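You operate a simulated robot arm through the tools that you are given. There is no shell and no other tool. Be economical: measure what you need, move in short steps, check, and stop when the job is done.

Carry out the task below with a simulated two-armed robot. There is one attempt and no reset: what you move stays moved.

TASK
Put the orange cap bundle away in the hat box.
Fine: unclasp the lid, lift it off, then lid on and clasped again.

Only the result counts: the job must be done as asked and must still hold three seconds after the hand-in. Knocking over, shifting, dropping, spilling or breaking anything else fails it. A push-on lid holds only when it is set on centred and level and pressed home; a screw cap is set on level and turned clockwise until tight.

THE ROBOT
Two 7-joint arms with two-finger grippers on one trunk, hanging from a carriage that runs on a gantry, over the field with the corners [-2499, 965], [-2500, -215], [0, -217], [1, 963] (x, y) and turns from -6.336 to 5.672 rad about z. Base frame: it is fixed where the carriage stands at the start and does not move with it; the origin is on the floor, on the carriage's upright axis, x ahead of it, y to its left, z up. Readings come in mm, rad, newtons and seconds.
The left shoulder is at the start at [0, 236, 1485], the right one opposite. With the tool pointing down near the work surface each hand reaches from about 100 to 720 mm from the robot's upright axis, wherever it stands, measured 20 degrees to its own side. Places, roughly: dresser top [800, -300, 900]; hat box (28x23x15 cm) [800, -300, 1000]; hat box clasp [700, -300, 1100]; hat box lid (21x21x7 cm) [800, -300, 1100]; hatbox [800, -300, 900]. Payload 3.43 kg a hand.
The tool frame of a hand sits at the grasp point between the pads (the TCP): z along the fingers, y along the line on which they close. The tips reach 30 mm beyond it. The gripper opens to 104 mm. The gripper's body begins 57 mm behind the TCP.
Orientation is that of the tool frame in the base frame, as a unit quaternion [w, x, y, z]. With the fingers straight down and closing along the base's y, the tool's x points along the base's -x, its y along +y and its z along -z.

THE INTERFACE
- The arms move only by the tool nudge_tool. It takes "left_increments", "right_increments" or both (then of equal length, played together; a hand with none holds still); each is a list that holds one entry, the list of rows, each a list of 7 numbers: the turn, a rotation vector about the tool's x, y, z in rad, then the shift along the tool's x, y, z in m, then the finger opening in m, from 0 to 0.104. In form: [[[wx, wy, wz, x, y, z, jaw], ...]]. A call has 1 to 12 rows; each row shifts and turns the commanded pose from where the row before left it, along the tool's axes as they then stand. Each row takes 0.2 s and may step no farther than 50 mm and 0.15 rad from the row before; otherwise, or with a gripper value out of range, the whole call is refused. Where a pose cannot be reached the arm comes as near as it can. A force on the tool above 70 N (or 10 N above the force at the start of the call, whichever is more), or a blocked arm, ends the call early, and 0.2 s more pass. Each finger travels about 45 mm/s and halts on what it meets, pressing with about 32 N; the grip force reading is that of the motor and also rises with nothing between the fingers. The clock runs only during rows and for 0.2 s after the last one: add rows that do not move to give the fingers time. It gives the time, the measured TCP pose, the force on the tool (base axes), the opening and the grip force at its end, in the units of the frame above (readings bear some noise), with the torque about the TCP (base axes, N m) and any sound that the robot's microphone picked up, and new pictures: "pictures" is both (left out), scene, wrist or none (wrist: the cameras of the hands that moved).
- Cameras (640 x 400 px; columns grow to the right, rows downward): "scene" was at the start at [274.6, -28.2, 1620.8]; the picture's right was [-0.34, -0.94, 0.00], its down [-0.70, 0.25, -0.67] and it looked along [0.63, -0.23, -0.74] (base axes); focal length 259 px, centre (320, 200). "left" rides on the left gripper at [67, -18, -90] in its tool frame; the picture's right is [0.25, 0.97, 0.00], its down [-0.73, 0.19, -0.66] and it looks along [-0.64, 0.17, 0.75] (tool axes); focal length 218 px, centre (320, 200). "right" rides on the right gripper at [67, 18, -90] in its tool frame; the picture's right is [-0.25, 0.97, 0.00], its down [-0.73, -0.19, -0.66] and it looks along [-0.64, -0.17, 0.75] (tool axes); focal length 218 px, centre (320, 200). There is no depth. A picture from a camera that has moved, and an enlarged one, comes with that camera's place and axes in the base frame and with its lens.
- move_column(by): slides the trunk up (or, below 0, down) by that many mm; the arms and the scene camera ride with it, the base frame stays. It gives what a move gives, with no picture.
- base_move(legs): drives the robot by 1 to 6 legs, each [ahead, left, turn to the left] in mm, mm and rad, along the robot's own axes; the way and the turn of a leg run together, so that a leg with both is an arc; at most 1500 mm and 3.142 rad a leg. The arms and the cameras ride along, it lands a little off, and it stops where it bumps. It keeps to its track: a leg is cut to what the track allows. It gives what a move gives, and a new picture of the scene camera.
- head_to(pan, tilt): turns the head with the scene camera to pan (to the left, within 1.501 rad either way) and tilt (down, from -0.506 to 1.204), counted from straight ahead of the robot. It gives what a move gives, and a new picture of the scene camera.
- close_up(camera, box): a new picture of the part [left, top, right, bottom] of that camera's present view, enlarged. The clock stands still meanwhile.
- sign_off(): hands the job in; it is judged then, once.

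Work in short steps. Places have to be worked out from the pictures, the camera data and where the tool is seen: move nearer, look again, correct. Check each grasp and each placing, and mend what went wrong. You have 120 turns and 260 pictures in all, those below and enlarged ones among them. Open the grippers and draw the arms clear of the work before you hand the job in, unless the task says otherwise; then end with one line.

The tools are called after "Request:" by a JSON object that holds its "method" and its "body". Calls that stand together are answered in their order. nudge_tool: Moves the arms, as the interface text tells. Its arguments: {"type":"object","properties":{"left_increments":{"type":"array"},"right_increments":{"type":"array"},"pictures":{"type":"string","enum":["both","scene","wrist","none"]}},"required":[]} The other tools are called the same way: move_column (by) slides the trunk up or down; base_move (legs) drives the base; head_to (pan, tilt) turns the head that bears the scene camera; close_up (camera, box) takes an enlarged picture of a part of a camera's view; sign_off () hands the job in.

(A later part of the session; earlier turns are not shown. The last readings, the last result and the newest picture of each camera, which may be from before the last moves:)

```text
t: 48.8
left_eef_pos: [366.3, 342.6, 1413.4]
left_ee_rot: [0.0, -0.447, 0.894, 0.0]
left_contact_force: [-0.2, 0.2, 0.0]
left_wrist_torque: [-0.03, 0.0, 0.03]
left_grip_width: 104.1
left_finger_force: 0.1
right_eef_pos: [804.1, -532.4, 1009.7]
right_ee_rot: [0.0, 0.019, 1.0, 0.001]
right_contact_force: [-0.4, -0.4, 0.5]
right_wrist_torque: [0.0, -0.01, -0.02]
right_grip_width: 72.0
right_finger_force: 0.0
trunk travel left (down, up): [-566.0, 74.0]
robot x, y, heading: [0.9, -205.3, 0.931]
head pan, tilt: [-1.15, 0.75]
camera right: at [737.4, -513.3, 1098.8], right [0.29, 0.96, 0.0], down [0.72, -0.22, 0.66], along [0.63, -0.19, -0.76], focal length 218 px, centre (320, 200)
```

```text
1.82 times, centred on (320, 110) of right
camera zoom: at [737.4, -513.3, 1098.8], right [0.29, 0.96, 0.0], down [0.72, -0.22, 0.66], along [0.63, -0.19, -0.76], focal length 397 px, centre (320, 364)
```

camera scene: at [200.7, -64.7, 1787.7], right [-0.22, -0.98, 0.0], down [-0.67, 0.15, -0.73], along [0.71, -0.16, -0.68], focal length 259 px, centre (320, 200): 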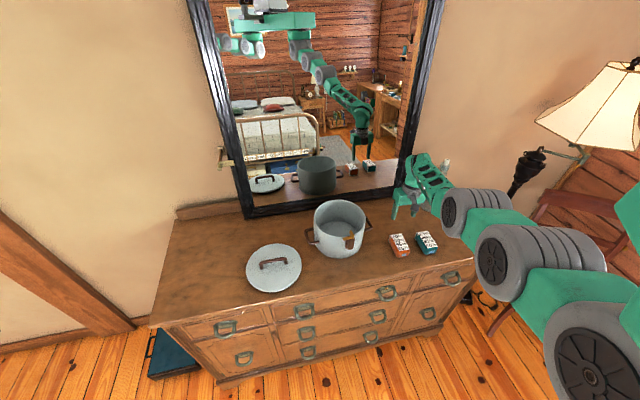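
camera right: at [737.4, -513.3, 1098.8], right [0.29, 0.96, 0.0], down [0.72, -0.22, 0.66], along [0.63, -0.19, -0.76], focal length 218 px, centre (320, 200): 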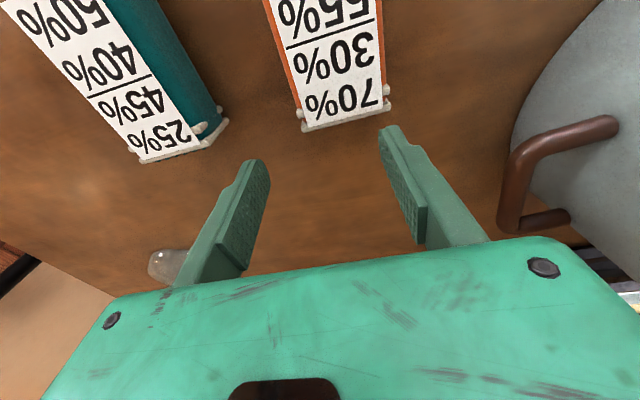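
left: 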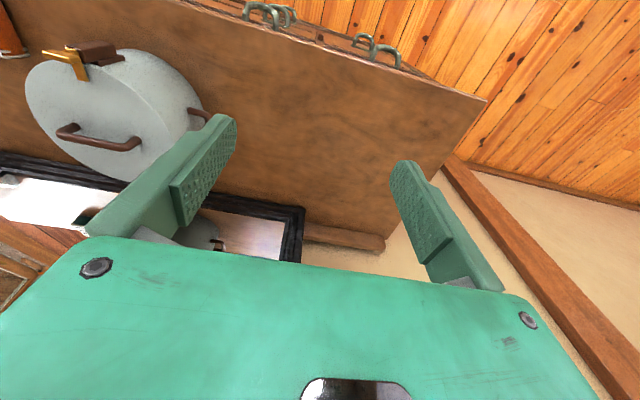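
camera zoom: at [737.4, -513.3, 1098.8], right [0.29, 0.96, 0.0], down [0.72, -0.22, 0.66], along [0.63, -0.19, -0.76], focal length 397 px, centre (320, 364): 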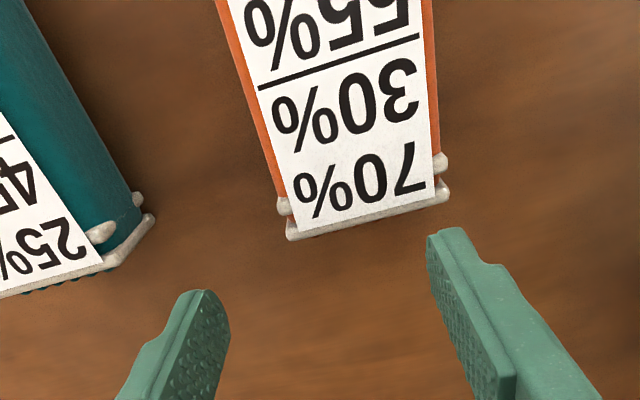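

Triangulating gives bundle top z≈970, centre ≈(746,-514), axis about -3° — matching the hand's yaw. I move over it at the same height and check.

Request:
{"method": "nudge_tool", "body": {"right_increments": [[[0, 0, 0, 0.03, 0.008, -0.02, 0.076], [0, 0, 0, 0.0286, 0.008, 0, 0.076]]], "pictures": "both"}}

Request:
{"method": "close_up", "body": {"camera": "right", "box": [180, 0, 460, 220]}}

```text
t: 49.4
left_eef_pos: [366.6, 343.2, 1414.4]
left_ee_rot: [0.0, -0.447, 0.895, 0.0]
left_contact_force: [-0.3, -0.4, -0.1]
left_wrist_torque: [-0.02, -0.01, 0.0]
left_grip_width: 104.1
left_finger_force: 0.1
right_eef_pos: [803.1, -533.0, 1004.7]
right_ee_rot: [0.001, 0.019, 1.0, 0.002]
right_contact_force: [-0.8, 0.7, 6.3]
right_wrist_torque: [0.32, 0.11, 0.0]
right_grip_width: 75.7
right_finger_force: 0.0
right hand out of reach, approached as far as the arm can: row 1, 2
trunk travel left (down, up): [-566.0, 74.0]
robot x, y, heading: [3.2, -203.4, 0.929]
head pan, tilt: [-1.15, 0.75]
camera scene: at [201.2, -64.8, 1718.0], right [-0.22, -0.98, 0.0], down [-0.66, 0.15, -0.73], along [0.71, -0.16, -0.68], focal length 259 px, centre (320, 200)
camera right: at [736.5, -513.9, 1095.2], right [0.29, 0.96, 0.0], down [0.72, -0.22, 0.66], along [0.63, -0.19, -0.75], focal length 218 px, centre (320, 200)
```

scene: 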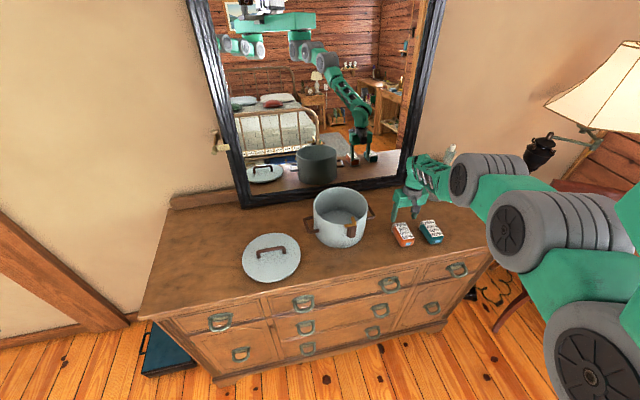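
right: 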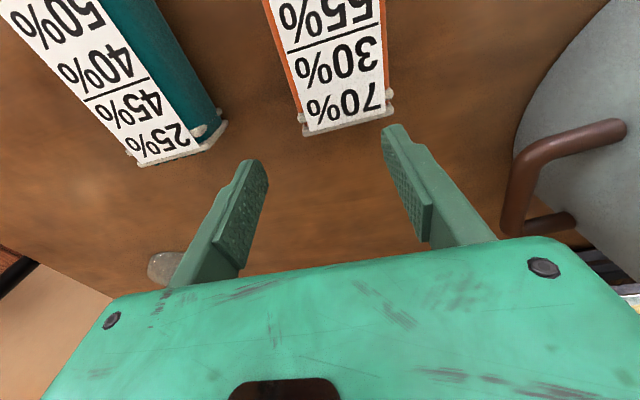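

```text
1.82 times, centred on (320, 110) of right
camera zoom: at [736.5, -513.9, 1095.2], right [0.29, 0.96, 0.0], down [0.72, -0.22, 0.66], along [0.63, -0.19, -0.75], focal length 397 px, centre (320, 364)
```

zoom: 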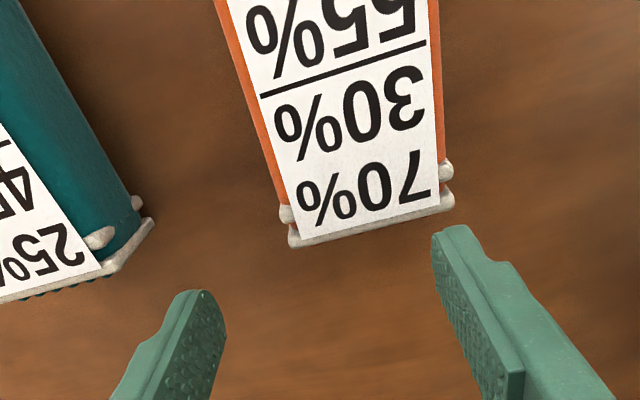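

The arm is stuck near a joint limit in this configuration. I'll raise and rotate the wrist back a bit while pulling toward the robot, to see what frees it.

Request:
{"method": "nudge_tool", "body": {"right_increments": [[[0, 0, -0.14, 0, 0, -0.02, 0.076], [0, 0, -0.14, 0, 0, -0.02, 0.076], [0, 0, -0.14, 0.0, 0, 0, 0.076], [0, 0, -0.14, 0.0, 0, 0, 0.076]]], "pictures": "none"}}

Request:
{"method": "nudge_tool", "body": {"right_increments": [[[0, 0, 0, 0.02, 0.0, 0, 0.076], [0, 0, 0, 0.02, 0, 0, 0.076]]], "pictures": "scene"}}

```text
t: 50.4
left_eef_pos: [366.0, 343.7, 1414.2]
left_ee_rot: [0.0, -0.447, 0.894, 0.0]
left_contact_force: [0.3, -0.2, 0.6]
left_wrist_torque: [-0.03, 0.02, 0.0]
left_grip_width: 103.8
left_finger_force: 0.1
right_eef_pos: [813.1, -535.3, 1038.1]
right_ee_rot: [-0.001, -0.259, 0.966, 0.001]
right_contact_force: [-0.3, -0.6, -0.1]
right_wrist_torque: [-0.01, 0.0, 0.04]
right_grip_width: 76.2
right_finger_force: 0.0
right hand out of reach, approached as far as the arm can: row 1, 2
trunk travel left (down, up): [-566.0, 74.0]
robot x, y, heading: [0.2, -205.5, 0.93]
head pan, tilt: [-1.15, 0.75]
```

```text
t: 51.0
left_eef_pos: [368.2, 342.6, 1413.2]
left_ee_rot: [0.001, -0.447, 0.895, 0.0]
left_contact_force: [0.0, -1.3, -0.2]
left_wrist_torque: [-0.03, -0.01, -0.04]
left_grip_width: 104.0
left_finger_force: 0.0
right_eef_pos: [800.8, -563.8, 1027.0]
right_ee_rot: [0.0, -0.258, 0.966, 0.0]
right_contact_force: [-0.4, -0.5, 0.2]
right_wrist_torque: [0.02, -0.04, 0.01]
right_grip_width: 75.9
right_finger_force: 0.0
right hand out of reach, approached as far as the arm can: row 1, 2
trunk travel left (down, up): [-566.0, 74.0]
robot x, y, heading: [6.1, -204.6, 0.918]
head pan, tilt: [-1.15, 0.75]
camera scene: at [201.0, -64.8, 1717.7], right [-0.22, -0.98, 0.0], down [-0.67, 0.15, -0.73], along [0.71, -0.16, -0.68], focal length 259 px, centre (320, 200)
```

scene: 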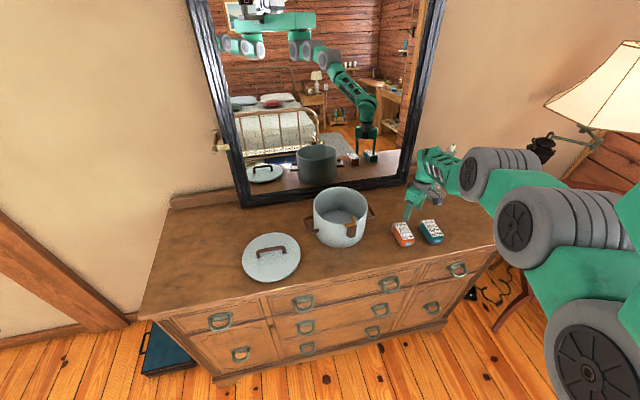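

The arm's in an awkward branch (it can't come nearer). I'll raise the trunk, back the robot off the dresser along -x, and fold the arm back toward its starting posture.

Request:
{"method": "move_column", "body": {"by": 70}}

Request:
{"method": "base_move", "body": {"legs": [[-240, 320, 0]]}}

Request:
{"method": "nudge_tool", "body": {"right_increments": [[[0, 0, 0, 0.03, 0.02, 0, 0.076], [0, 0, 0, 0.03, 0.02, 0, 0.076], [0, 0, 0, 0.03, 0.02, 0, 0.076], [0, 0, 0, 0.03, 0.02, 0, 0.076]]], "pictures": "scene"}}

```text
t: 52.1
left_eef_pos: [365.6, 343.3, 1483.9]
left_ee_rot: [0.0, -0.447, 0.894, 0.0]
left_contact_force: [0.2, 0.2, -0.9]
left_wrist_torque: [0.01, 0.04, -0.02]
left_grip_width: 104.0
left_finger_force: 0.1
right_eef_pos: [800.0, -564.2, 1097.4]
right_ee_rot: [-0.001, -0.259, 0.966, 0.003]
right_contact_force: [-0.3, 0.3, -1.0]
right_wrist_torque: [0.01, -0.02, 0.01]
right_grip_width: 75.9
right_finger_force: 0.1
trunk travel left (down, up): [-636.0, 4.0]
robot x, y, heading: [-0.6, -202.0, 0.926]
head pan, tilt: [-1.15, 0.75]
```

```text
t: 54.6
left_eef_pos: [-30.8, 336.5, 1483.2]
left_ee_rot: [0.0, -0.445, 0.896, 0.0]
left_contact_force: [-1.0, -0.5, 0.1]
left_wrist_torque: [-0.03, 0.01, 0.02]
left_grip_width: 104.1
left_finger_force: 0.1
right_eef_pos: [398.8, -572.9, 1098.3]
right_ee_rot: [-0.001, -0.256, 0.967, 0.001]
right_contact_force: [0.0, -0.1, 0.4]
right_wrist_torque: [0.02, 0.0, 0.01]
right_grip_width: 76.1
right_finger_force: 0.0
trunk travel left (down, up): [-636.0, 4.0]
robot x, y, heading: [-402.2, -207.2, 0.918]
head pan, tilt: [-1.15, 0.75]
camera scene: at [-198.2, -70.9, 1787.7], right [-0.23, -0.97, 0.0], down [-0.66, 0.15, -0.73], along [0.71, -0.17, -0.68], focal length 259 px, centre (320, 200)
```

scene: 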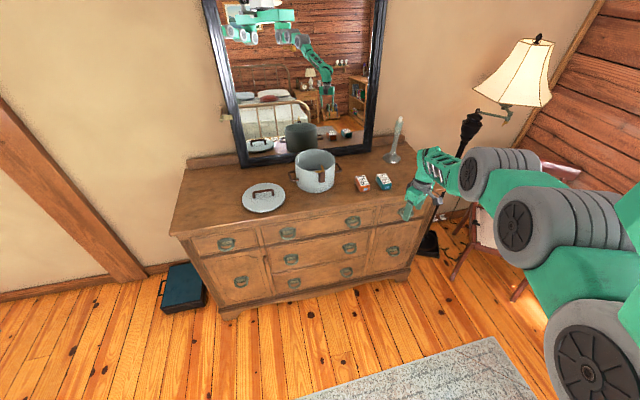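

```text
t: 55.6
left_eef_pos: [-31.1, 335.6, 1484.6]
left_ee_rot: [0.0, -0.445, 0.896, 0.0]
left_contact_force: [0.0, 0.8, -0.3]
left_wrist_torque: [-0.04, 0.0, 0.02]
left_grip_width: 104.0
left_finger_force: 0.1
right_eef_pos: [363.1, -604.5, 1046.4]
right_ee_rot: [-0.001, -0.255, 0.967, 0.002]
right_contact_force: [0.4, -0.2, -1.1]
right_wrist_torque: [-0.05, 0.02, -0.02]
right_grip_width: 76.0
right_finger_force: 0.0
right hand out of reach, approached as far as the arm can: row 1, 2, 3, 4
trunk travel left (down, up): [-636.0, 4.0]
robot x, y, heading: [-402.3, -209.3, 0.924]
head pan, tilt: [-1.15, 0.75]
camera scene: at [-198.3, -70.8, 1787.7], right [-0.23, -0.97, 0.0], down [-0.66, 0.15, -0.73], along [0.71, -0.17, -0.68], focal length 259 px, centre (320, 200)
```

scene: 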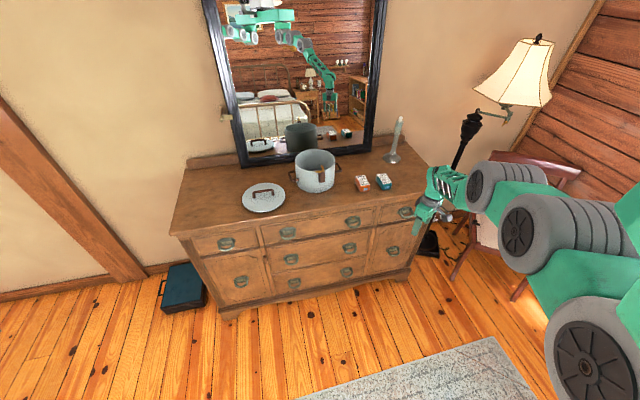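

The hand is far out to the robot's right side (~80°), which is the cause. In free space I'll lower and swing it back in front of the shoulder.

Request:
{"method": "nudge_tool", "body": {"right_increments": [[[0, 0, 0, 0, 0, 0.05, 0.076], [0, 0, 0, 0, 0.01, 0.045, 0.076], [0, 0, 0, 0, 0.048, 0, 0.076], [0, 0, 0, 0, 0.048, 0, 0.076], [0, 0, 0, 0, 0.048, 0, 0.076], [0, 0, 0, 0, 0.048, 0, 0.076], [0, 0, 0, 0, 0.048, 0, 0.076], [0, 0, 0, 0, 0.048, 0, 0.076], [0, 0, 0, 0, 0.048, 0, 0.076], [0, 0, 0, 0, 0.048, 0, 0.076], [0, 0, 0, 0, 0.048, 0, 0.076], [0, 0, 0, 0, 0.048, 0, 0.076]]], "pictures": "scene"}}

```text
t: 58.2
left_eef_pos: [-30.8, 337.1, 1484.4]
left_ee_rot: [0.0, -0.445, 0.896, 0.0]
left_contact_force: [0.0, -0.4, -0.1]
left_wrist_torque: [0.01, 0.04, -0.02]
left_grip_width: 104.1
left_finger_force: 0.0
right_eef_pos: [285.3, -192.3, 880.3]
right_ee_rot: [-0.004, -0.254, 0.967, -0.015]
right_contact_force: [0.5, -0.3, 0.3]
right_wrist_torque: [0.02, -0.02, 0.01]
right_grip_width: 75.9
right_finger_force: 0.0
right hand out of reach, approached as far as the arm can: row 1, 2, 3, 4, 5, 6, 7, 8, 9, 10, 11, 12
trunk travel left (down, up): [-636.0, 4.0]
robot x, y, heading: [-401.3, -211.9, 0.926]
head pan, tilt: [-1.15, 0.75]
camera scene: at [-198.3, -70.9, 1787.7], right [-0.23, -0.97, 0.0], down [-0.66, 0.15, -0.73], along [0.71, -0.17, -0.68], focal length 259 px, centre (320, 200)
```

scene: 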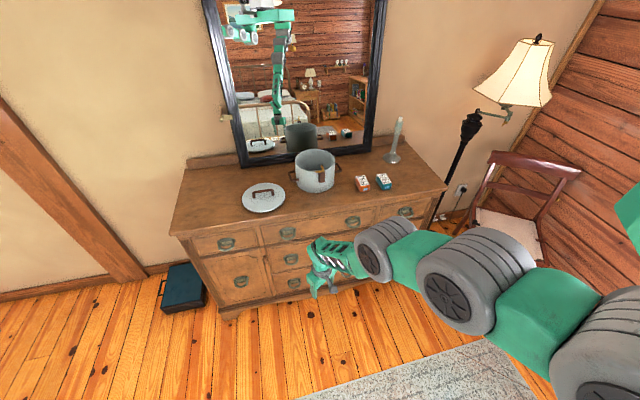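

The arm seems stuck fully stretched. I'll command a straight inward move toward the shoulder to bend the elbow.

Request:
{"method": "nudge_tool", "body": {"right_increments": [[[0, 0, 0, 0.025, 0.005, -0.037, 0.076], [0, 0, 0, 0.025, 0.005, -0.037, 0.076], [0, 0, 0, 0.025, 0.005, -0.037, 0.076], [0, 0, 0, 0.025, 0.005, -0.037, 0.076], [0, 0, 0, 0.025, 0.005, -0.037, 0.076]]], "pictures": "scene"}}

```text
t: 59.4
left_eef_pos: [-31.5, 336.2, 1484.1]
left_ee_rot: [0.0, -0.445, 0.896, 0.0]
left_contact_force: [-0.3, -0.3, -0.2]
left_wrist_torque: [0.02, -0.02, 0.04]
left_grip_width: 103.8
left_finger_force: 0.1
right_eef_pos: [335.4, -177.5, 946.4]
right_ee_rot: [-0.001, -0.255, 0.967, 0.0]
right_contact_force: [0.0, 0.1, 0.7]
right_wrist_torque: [0.0, 0.01, -0.03]
right_grip_width: 76.0
right_finger_force: 0.1
right hand out of reach, approached as far as the arm can: row 1, 2, 3, 4, 5
trunk travel left (down, up): [-636.0, 4.0]
robot x, y, heading: [-405.4, -212.0, 0.918]
head pan, tilt: [-1.15, 0.75]
camera scene: at [-198.2, -70.9, 1787.8], right [-0.23, -0.97, 0.0], down [-0.66, 0.15, -0.73], along [0.71, -0.17, -0.68], focal length 259 px, centre (320, 200)
```

scene: 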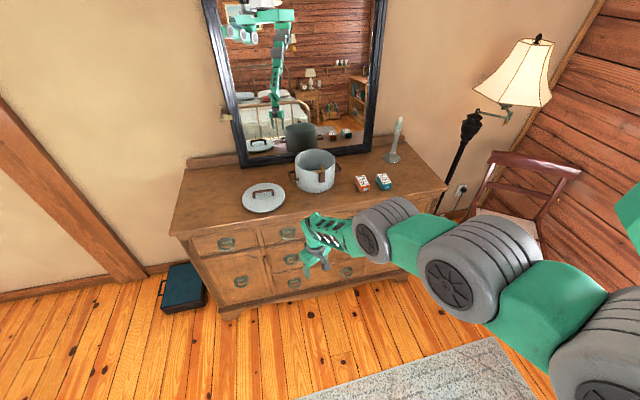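

Still sliding on the stretched shell. I'll try tilting the fingers forward, which changes the wrist geometry and should let the elbow bend.

Request:
{"method": "nudge_tool", "body": {"right_increments": [[[0, -0.14, 0, 0, 0, 0, 0.076], [0, -0.14, 0, 0, 0, 0, 0.076], [0, -0.14, 0, 0, 0, 0, 0.076], [0, -0.14, 0, 0, 0, 0, 0.076]]], "pictures": "none"}}

Request:
{"method": "nudge_tool", "body": {"right_increments": [[[0, 0, 0, 0.0, 0.0, -0.045, 0.076], [0, 0, 0, 0.0, 0.0, -0.045, 0.076]]], "pictures": "scene"}}

```text
t: 60.4
left_eef_pos: [-30.1, 335.6, 1484.8]
left_ee_rot: [0.0, -0.444, 0.896, 0.0]
left_contact_force: [0.4, 0.4, -0.9]
left_wrist_torque: [0.0, -0.03, 0.03]
left_grip_width: 104.0
left_finger_force: 0.0
right_eef_pos: [376.3, -131.7, 923.6]
right_ee_rot: [0.2, -0.247, 0.948, -0.008]
right_contact_force: [-0.1, 0.0, 0.1]
right_wrist_torque: [-0.03, 0.02, -0.02]
right_grip_width: 76.0
right_finger_force: 0.1
right hand out of reach, approached as far as the arm can: row 1, 2, 3, 4
trunk travel left (down, up): [-636.0, 4.0]
robot x, y, heading: [-400.7, -209.3, 0.917]
head pan, tilt: [-1.15, 0.75]
```

```text
t: 61.0
left_eef_pos: [-30.3, 335.4, 1483.3]
left_ee_rot: [0.0, -0.444, 0.896, 0.0]
left_contact_force: [0.4, 0.2, 0.0]
left_wrist_torque: [0.0, -0.03, -0.03]
left_grip_width: 104.1
left_finger_force: 0.1
right_eef_pos: [397.7, -111.2, 961.6]
right_ee_rot: [0.199, -0.247, 0.948, -0.008]
right_contact_force: [0.4, 0.2, -0.4]
right_wrist_torque: [-0.03, -0.01, 0.0]
right_grip_width: 76.0
right_finger_force: 0.0
right hand out of reach, approached as far as the arm can: row 1, 2
trunk travel left (down, up): [-636.0, 4.0]
robot x, y, heading: [-402.4, -210.8, 0.919]
head pan, tilt: [-1.15, 0.75]
camera scene: at [-198.1, -70.9, 1787.8], right [-0.23, -0.97, 0.0], down [-0.66, 0.15, -0.73], along [0.71, -0.17, -0.68], focal length 259 px, centre (320, 200)
```

scene: 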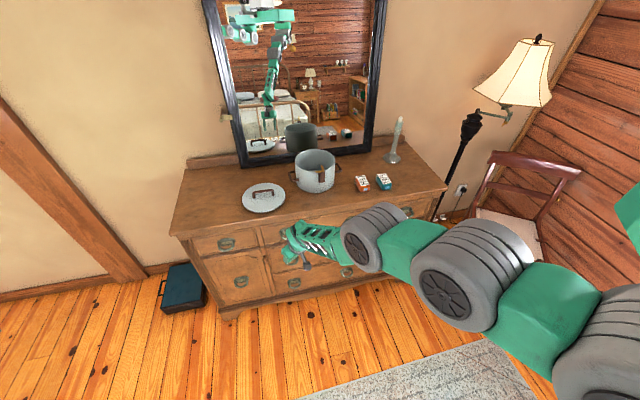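

I'll sweep the hand across to the front of the robot and see where the limit releases.

Request:
{"method": "nudge_tool", "body": {"right_increments": [[[0, 0.14, 0, 0, 0.048, 0, 0.076], [0, 0.14, 0, 0, 0.048, 0, 0.076], [0, 0.14, 0, 0, 0.048, 0, 0.076], [0, 0, 0, 0.02, 0.045, 0, 0.076], [0, 0, 0, 0.02, 0.045, 0, 0.076], [0, 0, 0, 0.02, 0.045, 0, 0.076], [0, 0, 0, 0.02, 0.045, 0, 0.076], [0, 0, 0, 0.02, 0.045, 0, 0.076], [0, 0, 0, 0.02, 0.045, 0, 0.076]]], "pictures": "scene"}}

```text
t: 63.0
left_eef_pos: [-32.2, 337.9, 1483.5]
left_ee_rot: [0.0, -0.445, 0.896, 0.001]
left_contact_force: [-1.0, 0.1, 1.0]
left_wrist_torque: [-0.01, -0.1, -0.02]
left_grip_width: 103.9
left_finger_force: 0.1
right_eef_pos: [81.4, 94.4, 1004.2]
right_ee_rot: [-0.005, -0.242, 0.968, -0.06]
right_contact_force: [-0.4, -1.0, -1.5]
right_wrist_torque: [0.02, -0.05, 0.0]
right_grip_width: 75.8
right_finger_force: 0.0
right hand out of reach, approached as far as the arm can: row 1, 2, 3, 6, 7, 8, 9
trunk travel left (down, up): [-636.0, 4.0]
robot x, y, heading: [-397.6, -211.7, 0.926]
head pan, tilt: [-1.15, 0.75]
camera scene: at [-199.0, -70.4, 1787.6], right [-0.23, -0.97, 0.0], down [-0.67, 0.15, -0.73], along [0.71, -0.17, -0.68], focal length 259 px, centre (320, 200)
```

scene: 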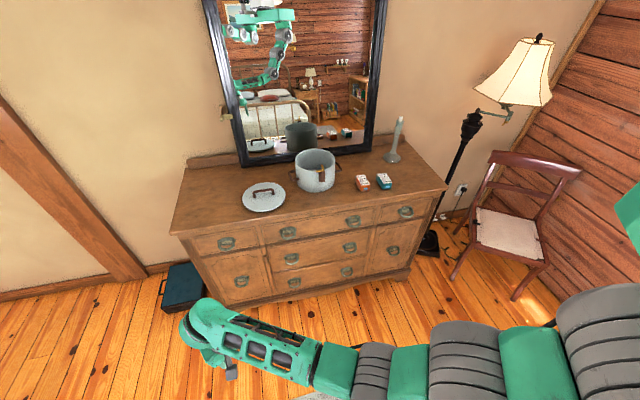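

Now the hand is in front of the shoulder and the arm is bent. I'll pull back slightly outward and up to check free motion, levelling the tool.

Request:
{"method": "nudge_tool", "body": {"right_increments": [[[0, 0, 0, -0.02, -0.03, 0, 0.076], [0, 0, 0, -0.02, -0.03, 0, 0.076], [0, 0, 0, 0, 0, -0.04, 0.076], [0, 0, 0, 0, 0, -0.04, 0.076]]], "pictures": "none"}}

Request:
{"method": "nudge_tool", "body": {"right_increments": [[[0, 0, 0, 0.04, 0, 0, 0.076], [0, 0, 0, 0.04, 0, 0, 0.076], [0, 0, 0, 0.04, 0, 0, 0.076]]], "pictures": "none"}}

```text
t: 64.0
left_eef_pos: [-30.3, 336.7, 1484.3]
left_ee_rot: [0.0, -0.444, 0.896, 0.0]
left_contact_force: [0.5, -0.6, 0.0]
left_wrist_torque: [0.04, -0.01, 0.0]
left_grip_width: 103.9
left_finger_force: 0.0
right_eef_pos: [144.1, 70.9, 1089.5]
right_ee_rot: [-0.004, -0.24, 0.969, -0.06]
right_contact_force: [-0.6, 0.2, 0.6]
right_wrist_torque: [0.03, -0.01, -0.01]
right_grip_width: 76.3
right_finger_force: 0.0
trunk travel left (down, up): [-636.0, 4.0]
robot x, y, heading: [-403.9, -210.8, 0.922]
head pan, tilt: [-1.15, 0.75]
```

```text
t: 64.8
left_eef_pos: [-30.9, 335.7, 1483.6]
left_ee_rot: [0.0, -0.445, 0.896, 0.0]
left_contact_force: [0.2, -0.4, 0.9]
left_wrist_torque: [0.03, 0.04, -0.04]
left_grip_width: 103.9
left_finger_force: 0.0
right_eef_pos: [38.5, 13.5, 1094.6]
right_ee_rot: [-0.004, -0.24, 0.969, -0.059]
right_contact_force: [-0.3, 0.0, -0.5]
right_wrist_torque: [-0.04, -0.02, 0.0]
right_grip_width: 76.3
right_finger_force: 0.0
trunk travel left (down, up): [-636.0, 4.0]
robot x, y, heading: [-401.0, -208.4, 0.918]
head pan, tilt: [-1.15, 0.75]
```

Free again. Now I'll level the tool, reduce the heading to ~0.45 and drive back up to the dresser, so the bundle lies more in front of the right shoulder.

Request:
{"method": "nudge_tool", "body": {"right_increments": [[[-0.1125, -0.036, 0, 0, 0, 0, 0.076]]], "pictures": "none"}}

Request:
{"method": "base_move", "body": {"legs": [[0, 0, -0.47], [361, -174, 0]]}}

Request:
{"method": "head_to", "body": {"pan": -0.8, "tilt": 0.85}}

```text
t: 65.2
left_eef_pos: [-30.6, 336.3, 1484.6]
left_ee_rot: [0.001, -0.444, 0.896, 0.0]
left_contact_force: [-0.2, 0.4, -0.5]
left_wrist_torque: [-0.01, 0.0, 0.02]
left_grip_width: 104.0
left_finger_force: 0.1
right_eef_pos: [37.9, 14.2, 1093.9]
right_ee_rot: [0.001, -0.24, 0.971, 0.0]
right_contact_force: [0.4, 0.2, -0.3]
right_wrist_torque: [-0.01, 0.0, -0.01]
right_grip_width: 76.1
right_finger_force: 0.0
trunk travel left (down, up): [-636.0, 4.0]
robot x, y, heading: [-397.3, -208.1, 0.923]
head pan, tilt: [-1.15, 0.75]
```

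```text
t: 69.0
left_eef_pos: [570.1, 108.9, 1483.4]
left_ee_rot: [0.0, -0.223, 0.975, 0.0]
left_contact_force: [0.0, -0.3, -0.9]
left_wrist_torque: [-0.03, 0.02, 0.02]
left_grip_width: 104.2
left_finger_force: 0.1
right_eef_pos: [486.1, -210.7, 1093.8]
right_ee_rot: [0.0, -0.008, 1.0, -0.001]
right_contact_force: [0.3, 0.5, -0.1]
right_wrist_torque: [-0.02, 0.02, 0.01]
right_grip_width: 75.8
right_finger_force: 0.1
trunk travel left (down, up): [-636.0, 4.0]
robot x, y, heading: [-8.2, -210.5, 0.449]
head pan, tilt: [-1.15, 0.75]
camera scene: at [237.2, -178.9, 1787.7], right [-0.64, -0.77, 0.0], down [-0.52, 0.44, -0.73], along [0.56, -0.47, -0.68], focal length 259 px, centre (320, 200)
```

scene: 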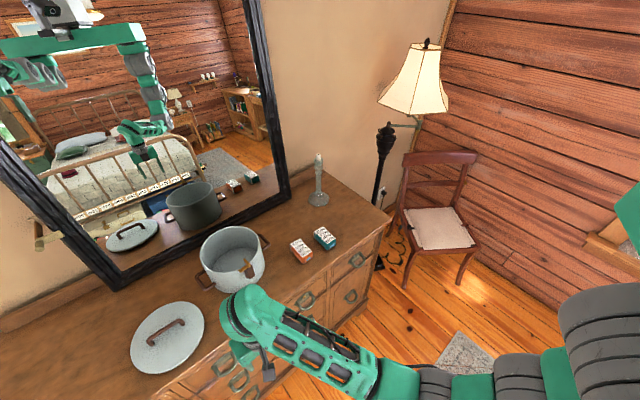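

```text
t: 69.8
left_eef_pos: [570.7, 107.4, 1484.6]
left_ee_rot: [0.0, -0.223, 0.975, 0.0]
left_contact_force: [0.5, 0.2, -0.2]
left_wrist_torque: [0.01, 0.01, -0.03]
left_grip_width: 104.1
left_finger_force: 0.1
right_eef_pos: [486.4, -210.7, 1093.7]
right_ee_rot: [0.0, -0.008, 1.0, -0.001]
right_contact_force: [-0.2, 0.2, -0.7]
right_wrist_torque: [0.04, 0.03, 0.02]
right_grip_width: 76.0
right_finger_force: 0.1
trunk travel left (down, up): [-636.0, 4.0]
robot x, y, heading: [-2.7, -209.0, 0.451]
head pan, tilt: [-0.799, 0.85]
camera scene: at [247.2, -152.3, 1779.7], right [-0.34, -0.94, 0.0], down [-0.71, 0.26, -0.66], along [0.62, -0.23, -0.75], focal length 259 px, centre (320, 200)
```

scene: 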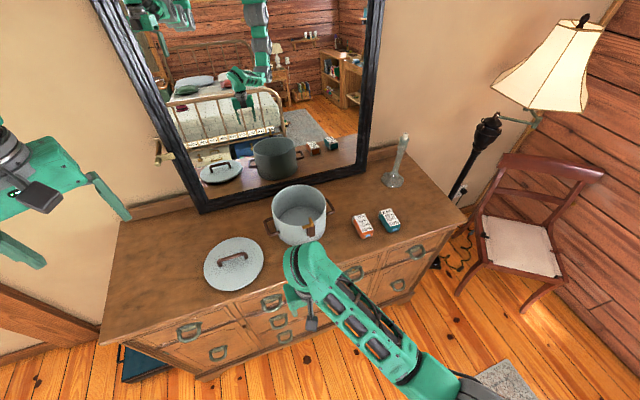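

Good view, everything undisturbed. Lower the trunk 90, then move the hand right and forward to above the bundle.

Request:
{"method": "move_column", "body": {"by": -90}}

Request:
{"method": "nudge_tool", "body": {"right_increments": [[[0, 0, 0, 0, -0.043, -0.02, 0.076], [0, 0, 0, 0, -0.043, -0.02, 0.076], [0, 0, 0, 0, -0.043, -0.02, 0.076], [0, 0, 0, 0, -0.043, 0, 0.076], [0, 0, 0, 0, -0.043, 0, 0.076], [0, 0, 0, 0, -0.043, 0, 0.076], [0, 0, 0, 0, -0.042, 0, 0.076], [0, 0, 0, -0.05, 0, 0, 0.076], [0, 0, 0, -0.05, 0, 0, 0.076], [0, 0, 0, -0.05, 0, 0, 0.076], [0, 0, 0, -0.05, 0, 0, 0.076], [0, 0, 0, -0.04, 0, 0, 0.076]]]}}

Request:
{"method": "close_up", "body": {"camera": "right", "box": [180, 0, 460, 220]}}

```text
t: 71.1
left_eef_pos: [569.7, 107.9, 1395.1]
left_ee_rot: [0.002, -0.223, 0.975, 0.001]
left_contact_force: [0.1, 0.6, 0.0]
left_wrist_torque: [0.0, 0.01, 0.01]
left_grip_width: 104.0
left_finger_force: 0.1
right_eef_pos: [485.6, -211.0, 1004.3]
right_ee_rot: [0.0, -0.008, 1.0, -0.001]
right_contact_force: [-0.3, -0.5, 0.0]
right_wrist_torque: [-0.03, 0.05, 0.02]
right_grip_width: 76.2
right_finger_force: 0.1
trunk travel left (down, up): [-546.0, 94.0]
robot x, y, heading: [-7.3, -210.3, 0.451]
head pan, tilt: [-0.799, 0.85]
```

```text
t: 73.7
left_eef_pos: [570.7, 108.2, 1393.9]
left_ee_rot: [0.001, -0.224, 0.975, -0.001]
left_contact_force: [-0.1, 0.4, -0.3]
left_wrist_torque: [0.01, 0.01, -0.01]
left_grip_width: 104.0
left_finger_force: 0.1
right_eef_pos: [733.4, -510.3, 1067.5]
right_ee_rot: [0.0, -0.008, 1.0, -0.001]
right_contact_force: [0.3, 0.3, 0.1]
right_wrist_torque: [0.0, 0.0, -0.02]
right_grip_width: 76.2
right_finger_force: 0.1
trunk travel left (down, up): [-546.0, 94.0]
robot x, y, heading: [-4.2, -211.3, 0.45]
head pan, tilt: [-0.799, 0.85]
camera scene: at [247.5, -152.3, 1689.9], right [-0.34, -0.94, 0.0], down [-0.71, 0.26, -0.66], along [0.62, -0.23, -0.75], focal length 259 px, centre (320, 200)
camera right: at [665.7, -493.8, 1157.7], right [0.24, 0.97, 0.0], down [0.73, -0.18, 0.66], along [0.64, -0.16, -0.75], focal length 218 px, centre (320, 200)
```

scene: 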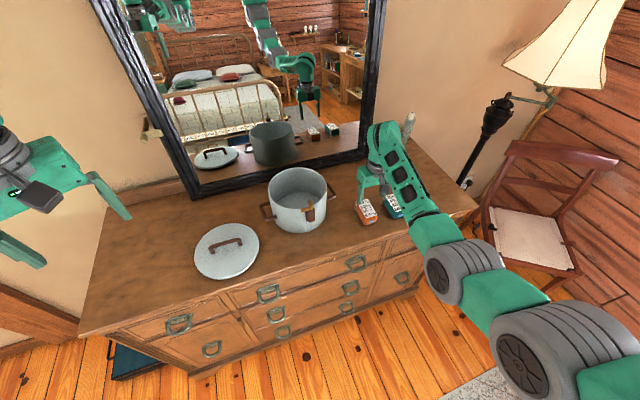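
right: 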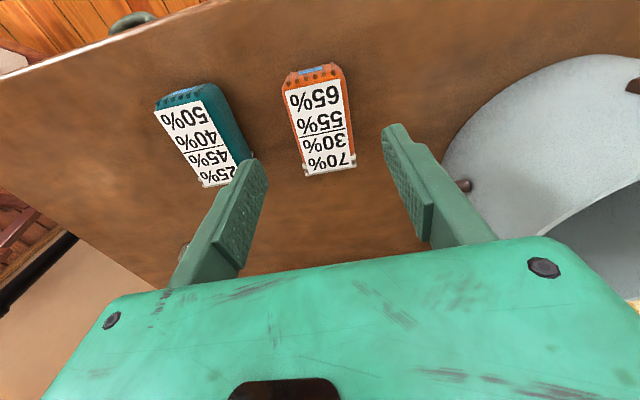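

```text
1.82 times, centred on (320, 110) of right
camera zoom: at [665.7, -493.8, 1157.7], right [0.24, 0.97, 0.0], down [0.73, -0.18, 0.66], along [0.64, -0.16, -0.75], focal length 397 px, centre (320, 364)
```

zoom: 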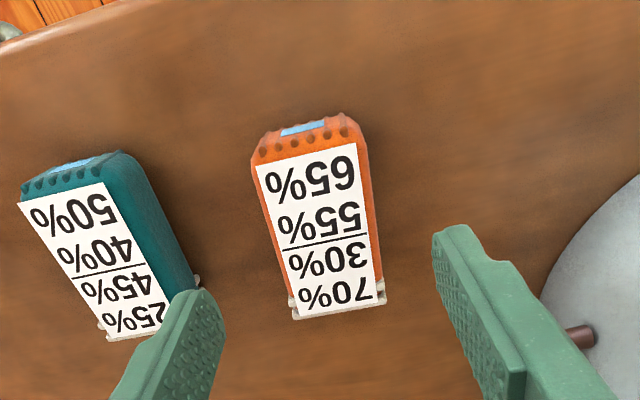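

Bundle centre ≈(749,-513.5), axis ≈-1.6°, ~52 mm wide. Align and lower to TCP z≈968.

Request:
{"method": "nudge_tool", "body": {"right_increments": [[[0, 0, 0.044, -0.0176, -0.0032, 0.03, 0.08], [0, 0, 0, 0, 0, 0.03, 0.08], [0, 0, 0, 0, 0, 0.025, 0.08]]]}}

Request:
{"method": "close_up", "body": {"camera": "right", "box": [180, 0, 460, 220]}}

```text
t: 74.5
left_eef_pos: [571.7, 108.1, 1394.2]
left_ee_rot: [0.0, -0.222, 0.975, 0.0]
left_contact_force: [0.2, -0.6, 0.2]
left_wrist_torque: [0.0, -0.02, 0.01]
left_grip_width: 104.0
left_finger_force: 0.0
right_eef_pos: [748.3, -508.7, 981.4]
right_ee_rot: [0.001, 0.014, 1.0, -0.001]
right_contact_force: [0.4, 1.0, 0.7]
right_wrist_torque: [0.01, 0.0, -0.01]
right_grip_width: 80.0
right_finger_force: 0.0
trunk travel left (down, up): [-546.0, 94.0]
robot x, y, heading: [-4.4, -210.6, 0.449]
head pan, tilt: [-0.799, 0.85]
camera scene: at [247.4, -152.3, 1689.8], right [-0.34, -0.94, 0.0], down [-0.71, 0.26, -0.66], along [0.62, -0.23, -0.75], focal length 259 px, centre (320, 200)
camera right: at [681.8, -489.9, 1071.5], right [0.28, 0.96, 0.0], down [0.72, -0.21, 0.66], along [0.63, -0.19, -0.75], focal length 218 px, centre (320, 200)
```

scene: 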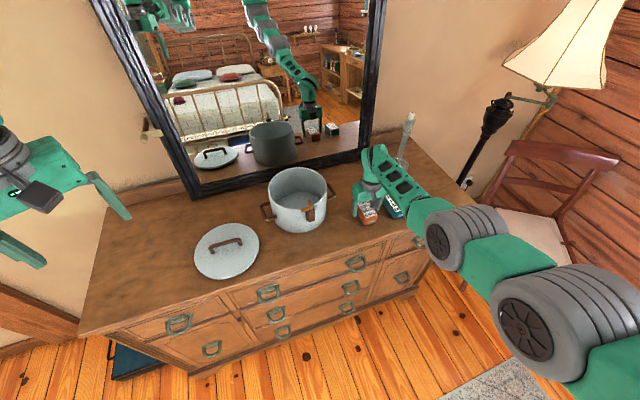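
right: 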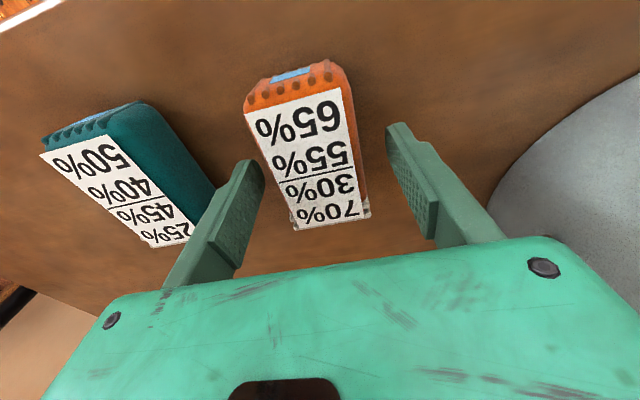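

```text
1.82 times, centred on (320, 110) of right
camera zoom: at [681.8, -489.9, 1071.5], right [0.28, 0.96, 0.0], down [0.72, -0.21, 0.66], along [0.63, -0.19, -0.75], focal length 397 px, centre (320, 364)
```

zoom: 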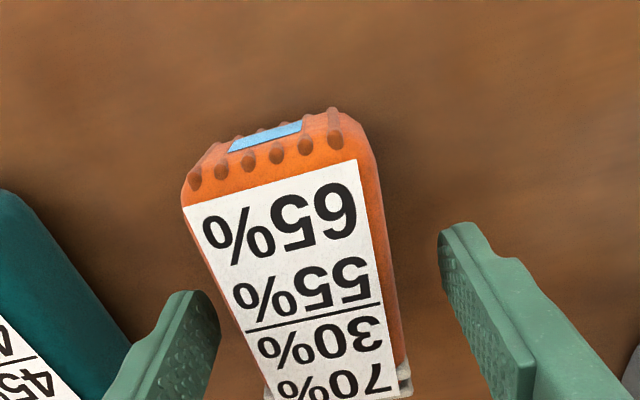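

Slightly off centre; shift 5 mm right, lower 13 mm, and close.

Request:
{"method": "nudge_tool", "body": {"right_increments": [[[0, 0, 0, 0, -0.005, 0.0, 0.08], [0, 0, 0, 0, 0, 0.013, 0.08], [0, 0, 0, 0, 0, 0, 0.065], [0, 0, 0, 0, 0, 0, 0.05], [0, 0, 0, 0, 0, 0, 0.04], [0, 0, 0, 0, 0, 0, 0.04], [0, 0, 0, 0, 0, 0, 0.04]]]}}

Request:
{"method": "close_up", "body": {"camera": "right", "box": [180, 0, 460, 220]}}

```text
t: 76.1
left_eef_pos: [569.9, 108.2, 1393.6]
left_ee_rot: [0.001, -0.223, 0.975, 0.0]
left_contact_force: [-1.0, 0.8, 0.1]
left_wrist_torque: [-0.03, 0.0, 0.01]
left_grip_width: 104.2
left_finger_force: 0.0
right_eef_pos: [743.6, -513.9, 969.9]
right_ee_rot: [0.001, 0.013, 1.0, -0.001]
right_contact_force: [1.2, -0.4, 1.1]
right_wrist_torque: [0.04, -0.12, -0.05]
right_grip_width: 53.1
right_finger_force: 32.1
right hand out of reach, approached as far as the arm can: row 2
trunk travel left (down, up): [-546.0, 94.0]
robot x, y, heading: [-5.5, -210.8, 0.451]
head pan, tilt: [-0.799, 0.85]
camera scene: at [247.4, -152.3, 1689.8], right [-0.34, -0.94, 0.0], down [-0.71, 0.26, -0.66], along [0.62, -0.23, -0.75], focal length 259 px, centre (320, 200)
camera right: at [677.4, -494.8, 1060.2], right [0.28, 0.96, 0.0], down [0.72, -0.21, 0.66], along [0.63, -0.19, -0.75], focal length 218 px, centre (320, 200)
```

scene: 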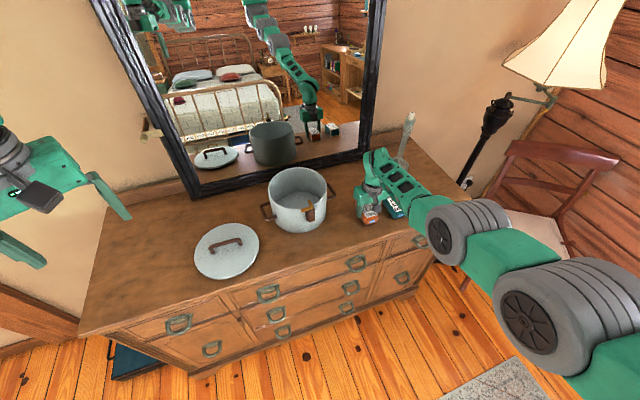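
right: 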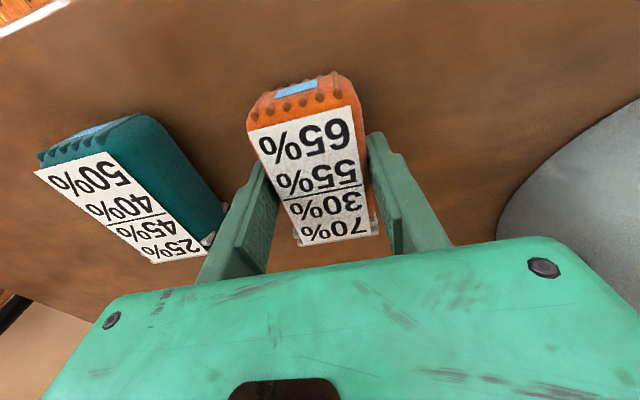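

```text
1.82 times, centred on (320, 110) of right
camera zoom: at [677.4, -494.8, 1060.2], right [0.28, 0.96, 0.0], down [0.72, -0.21, 0.66], along [0.63, -0.19, -0.75], focal length 397 px, centre (320, 364)
```

zoom: 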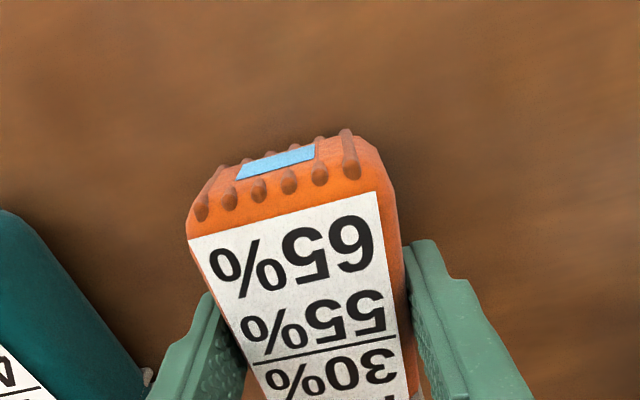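

Grasped at 53 mm. The arm is near full stretch, so I'll lift with the trunk first, then draw the hand toward the robot.

Request:
{"method": "move_column", "body": {"by": 30}}

Request:
{"method": "nudge_tool", "body": {"right_increments": [[[0, 0, 0, 0.02, 0, -0.03, 0.04], [0, 0, 0, 0.03, 0, -0.03, 0.04], [0, 0, 0, 0.03, 0, -0.03, 0.04], [0, 0, 0, 0.03, 0, -0.03, 0.04]]]}}

```text
t: 76.8
left_eef_pos: [568.9, 109.0, 1422.9]
left_ee_rot: [0.0, -0.223, 0.975, 0.0]
left_contact_force: [0.3, 0.1, -0.5]
left_wrist_torque: [0.0, 0.0, -0.01]
left_grip_width: 104.1
left_finger_force: 0.0
right_eef_pos: [742.7, -514.0, 999.0]
right_ee_rot: [0.0, 0.014, 1.0, -0.001]
right_contact_force: [-0.3, 0.2, -1.8]
right_wrist_torque: [0.03, -0.02, 0.01]
right_grip_width: 53.1
right_finger_force: 31.4
trunk travel left (down, up): [-576.0, 64.0]
robot x, y, heading: [-7.2, -214.6, 0.452]
head pan, tilt: [-0.799, 0.85]
```

```text
t: 77.8
left_eef_pos: [570.0, 107.6, 1423.5]
left_ee_rot: [-0.001, -0.224, 0.975, 0.0]
left_contact_force: [0.2, -0.2, -0.2]
left_wrist_torque: [0.0, 0.0, 0.0]
left_grip_width: 104.2
left_finger_force: 0.1
right_eef_pos: [748.0, -521.5, 1066.3]
right_ee_rot: [0.0, 0.013, 1.0, -0.001]
right_contact_force: [-0.4, 0.8, -1.8]
right_wrist_torque: [0.02, 0.0, 0.05]
right_grip_width: 53.2
right_finger_force: 31.8
right hand out of reach, approached as far as the arm can: row 1, 2, 3, 4
trunk travel left (down, up): [-576.0, 64.0]
robot x, y, heading: [-8.2, -212.6, 0.451]
head pan, tilt: [-0.799, 0.85]
camera scene: at [247.2, -152.2, 1719.7], right [-0.34, -0.94, 0.0], down [-0.71, 0.26, -0.66], along [0.62, -0.23, -0.75], focal length 259 px, centre (320, 200)
camera right: at [681.6, -502.9, 1155.7], right [0.28, 0.96, 0.0], down [0.72, -0.21, 0.66], along [0.63, -0.19, -0.75], focal length 218 px, centre (320, 200)
```

scene: 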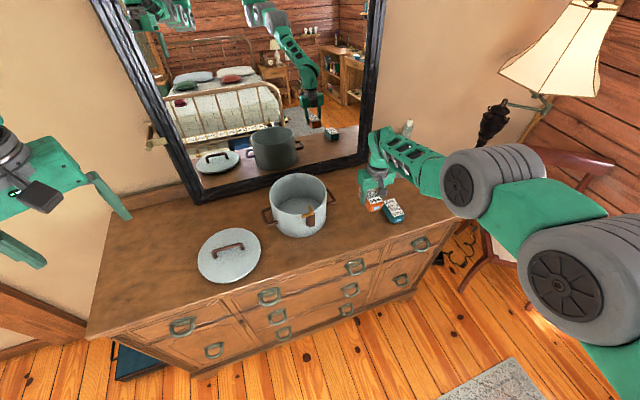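
right: 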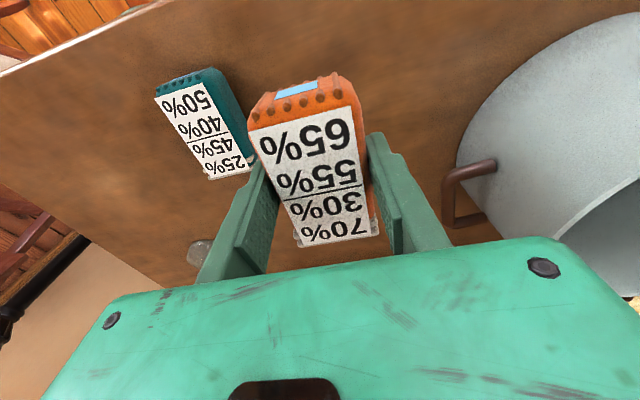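

Stuck on the stretched shell again. The bundle is held well; I'll back the robot away along -x and sweep the hand to the front of the shoulder where it frees up, as before.

Request:
{"method": "base_move", "body": {"legs": [[-378, 182, 0]]}}

Request:
{"method": "nudge_tool", "body": {"right_increments": [[[0, 0, 0, 0.01, 0.045, 0, 0.04], [0, 0, 0, 0.01, 0.045, 0, 0.04], [0, 0, 0, 0.015, 0.045, 0, 0.04], [0, 0, 0, 0.02, 0.045, 0, 0.04], [0, 0, 0, 0.02, 0.045, 0, 0.04], [0, 0, 0, 0.02, 0.045, 0, 0.04], [0, 0, 0, 0.02, 0.045, 0, 0.04], [0, 0, 0, 0.02, 0.04, 0, 0.04]]], "pictures": "wrist"}}

```text
t: 80.4
left_eef_pos: [154.4, 116.3, 1424.6]
left_ee_rot: [0.0, -0.227, 0.974, 0.001]
left_contact_force: [0.0, 0.3, -0.2]
left_wrist_torque: [0.01, -0.02, 0.01]
left_grip_width: 103.9
left_finger_force: 0.0
right_eef_pos: [336.3, -514.7, 1066.0]
right_ee_rot: [0.0, 0.011, 1.0, 0.0]
right_contact_force: [-0.7, -0.4, -1.4]
right_wrist_torque: [-0.01, -0.02, 0.01]
right_grip_width: 53.2
right_finger_force: 32.2
trunk travel left (down, up): [-576.0, 64.0]
robot x, y, heading: [-423.6, -210.7, 0.461]
head pan, tilt: [-0.799, 0.85]
camera scene: at [-166.5, -147.0, 1719.7], right [-0.34, -0.94, 0.0], down [-0.71, 0.25, -0.66], along [0.62, -0.22, -0.75], focal length 259 px, centre (320, 200)
```

scene: 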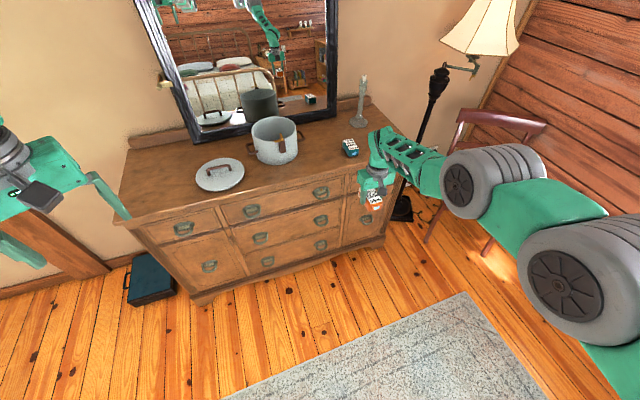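

```text
t: 82.2
left_eef_pos: [155.4, 116.1, 1424.1]
left_ee_rot: [0.001, -0.226, 0.974, 0.0]
left_contact_force: [-0.9, 0.4, -0.1]
left_wrist_torque: [-0.04, -0.01, 0.02]
left_grip_width: 103.8
left_finger_force: 0.1
right_eef_pos: [309.8, -216.7, 1072.2]
right_ee_rot: [-0.014, -0.007, 1.0, 0.008]
right_contact_force: [-1.0, 0.1, -1.6]
right_wrist_torque: [-0.04, -0.01, 0.0]
right_grip_width: 53.2
right_finger_force: 32.1
right hand out of reach, approached as far as the arm can: row 1, 2, 3, 4, 5, 6, 7, 8
trunk travel left (down, up): [-576.0, 64.0]
robot x, y, heading: [-420.5, -206.1, 0.456]
head pan, tilt: [-0.799, 0.85]
camera right: at [244.5, -201.6, 1164.0], right [0.24, 0.97, 0.01], down [0.75, -0.19, 0.63], along [0.62, -0.14, -0.77], focal length 218 px, centre (320, 200)
```

right: 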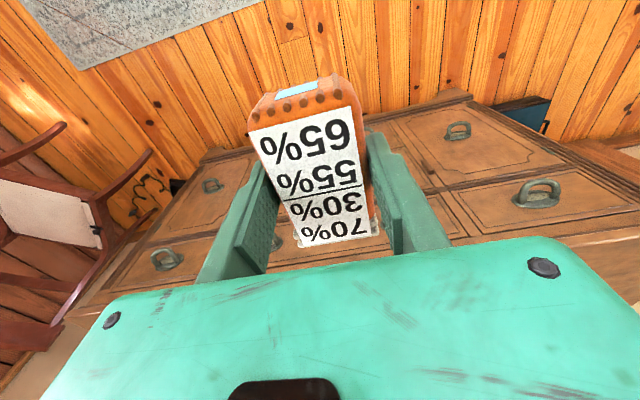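

Continue sweeping left and inward until it frees.

Request:
{"method": "nudge_tool", "body": {"right_increments": [[[0, 0, 0, 0.025, 0.04, 0, 0.04], [0, 0, 0, 0.025, 0.04, 0, 0.04], [0, 0, 0, 0.03, 0.035, 0, 0.04], [0, 0, 0, 0.03, 0.035, 0, 0.04], [0, 0, 0, 0.03, 0.035, 0, 0.04]]], "pictures": "none"}}

Request:
{"method": "nudge_tool", "body": {"right_increments": [[[0, 0, 0, 0.04, 0, 0, 0.04], [0, 0, 0, 0.04, 0, 0, 0.04]]], "pictures": "none"}}

```text
t: 83.4
left_eef_pos: [156.2, 114.1, 1422.6]
left_ee_rot: [0.0, -0.227, 0.974, -0.001]
left_contact_force: [0.2, 0.6, -0.3]
left_wrist_torque: [-0.04, -0.01, -0.02]
left_grip_width: 103.8
left_finger_force: 0.1
right_eef_pos: [280.4, -131.6, 1119.9]
right_ee_rot: [-0.037, -0.039, 0.998, 0.02]
right_contact_force: [-0.2, 0.2, -0.7]
right_wrist_torque: [0.02, -0.04, 0.0]
right_grip_width: 53.1
right_finger_force: 31.7
right hand out of reach, approached as far as the arm can: row 1, 2, 3, 4, 5
trunk travel left (down, up): [-576.0, 64.0]
robot x, y, heading: [-420.3, -208.1, 0.455]
head pan, tilt: [-0.799, 0.85]
```

```text
t: 84.0
left_eef_pos: [155.4, 115.5, 1424.2]
left_ee_rot: [0.0, -0.227, 0.974, 0.0]
left_contact_force: [0.4, 0.2, 0.0]
left_wrist_torque: [0.0, -0.02, -0.02]
left_grip_width: 104.1
left_finger_force: 0.1
right_eef_pos: [285.2, -136.2, 1122.6]
right_ee_rot: [-0.034, -0.035, 0.999, 0.019]
right_contact_force: [0.2, 0.5, -0.9]
right_wrist_torque: [0.0, -0.02, -0.04]
right_grip_width: 53.1
right_finger_force: 31.8
right hand out of reach, approached as far as the arm can: row 1, 2
trunk travel left (down, up): [-576.0, 64.0]
robot x, y, heading: [-421.2, -211.3, 0.461]
head pan, tilt: [-0.799, 0.85]
```

Earlier it freed when low; I'll go down while sweeping left and inward.

Request:
{"method": "nudge_tool", "body": {"right_increments": [[[0, 0, 0, 0, 0.0, 0.045, 0.04], [0, 0, 0, 0, 0.0, 0.045, 0.04], [0, 0, 0, 0, 0.0, 0.045, 0.04], [0, 0, 0, 0, 0, 0.045, 0.04], [0, 0, 0, 0.02, 0.045, 0, 0.04], [0, 0, 0, 0.02, 0.045, 0, 0.04], [0, 0, 0, 0.02, 0.045, 0, 0.04], [0, 0, 0, 0.02, 0.045, 0, 0.04], [0, 0, 0, 0.02, 0.045, 0, 0.04]]], "pictures": "scene"}}

```text
t: 86.0
left_eef_pos: [153.7, 116.9, 1424.8]
left_ee_rot: [0.0, -0.226, 0.974, 0.001]
left_contact_force: [-0.4, 0.3, 0.0]
left_wrist_torque: [-0.02, -0.02, 0.01]
left_grip_width: 103.7
left_finger_force: 0.1
right_eef_pos: [116.8, -20.0, 1061.1]
right_ee_rot: [-0.03, -0.029, 0.999, 0.016]
right_contact_force: [0.2, -0.6, -1.8]
right_wrist_torque: [-0.02, -0.04, -0.04]
right_grip_width: 53.2
right_finger_force: 32.3
right hand out of reach, approached as far as the arm can: row 1, 2, 3, 4, 5, 6, 7, 8, 9
trunk travel left (down, up): [-576.0, 64.0]
robot x, y, heading: [-417.5, -212.5, 0.457]
head pan, tilt: [-0.799, 0.85]
camera scene: at [-167.0, -146.5, 1719.5], right [-0.34, -0.94, 0.0], down [-0.71, 0.25, -0.66], along [0.62, -0.22, -0.75], focal length 259 px, centre (320, 200)
```

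scene: 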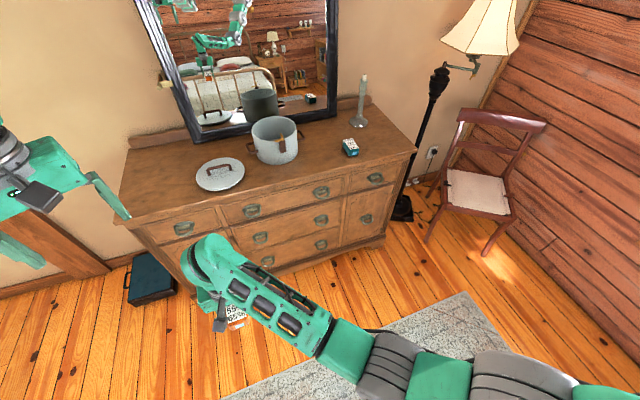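

It looks bent now; test with small moves and levelling.

Request:
{"method": "nudge_tool", "body": {"right_increments": [[[0, 0, 0, 0, -0.03, 0, 0.04], [0, 0, 0, 0, 0, -0.03, 0.04], [0, 0, 0, 0, 0, -0.03, 0.04], [0, 0, 0, -0.03, 0, 0, 0.04], [0, 0, 0, -0.03, 0, 0, 0.04]]], "pictures": "none"}}

```text
t: 87.2
left_eef_pos: [156.2, 115.4, 1424.9]
left_ee_rot: [0.0, -0.226, 0.974, 0.0]
left_contact_force: [0.1, -0.4, 0.8]
left_wrist_torque: [-0.01, -0.01, -0.02]
left_grip_width: 104.2
left_finger_force: 0.1
right_eef_pos: [183.5, -47.4, 1115.4]
right_ee_rot: [-0.029, -0.028, 0.999, 0.016]
right_contact_force: [-0.2, 0.1, -0.9]
right_wrist_torque: [0.05, 0.05, -0.03]
right_grip_width: 53.1
right_finger_force: 32.2
trunk travel left (down, up): [-576.0, 64.0]
robot x, y, heading: [-420.0, -206.4, 0.455]
head pan, tilt: [-0.799, 0.85]
```

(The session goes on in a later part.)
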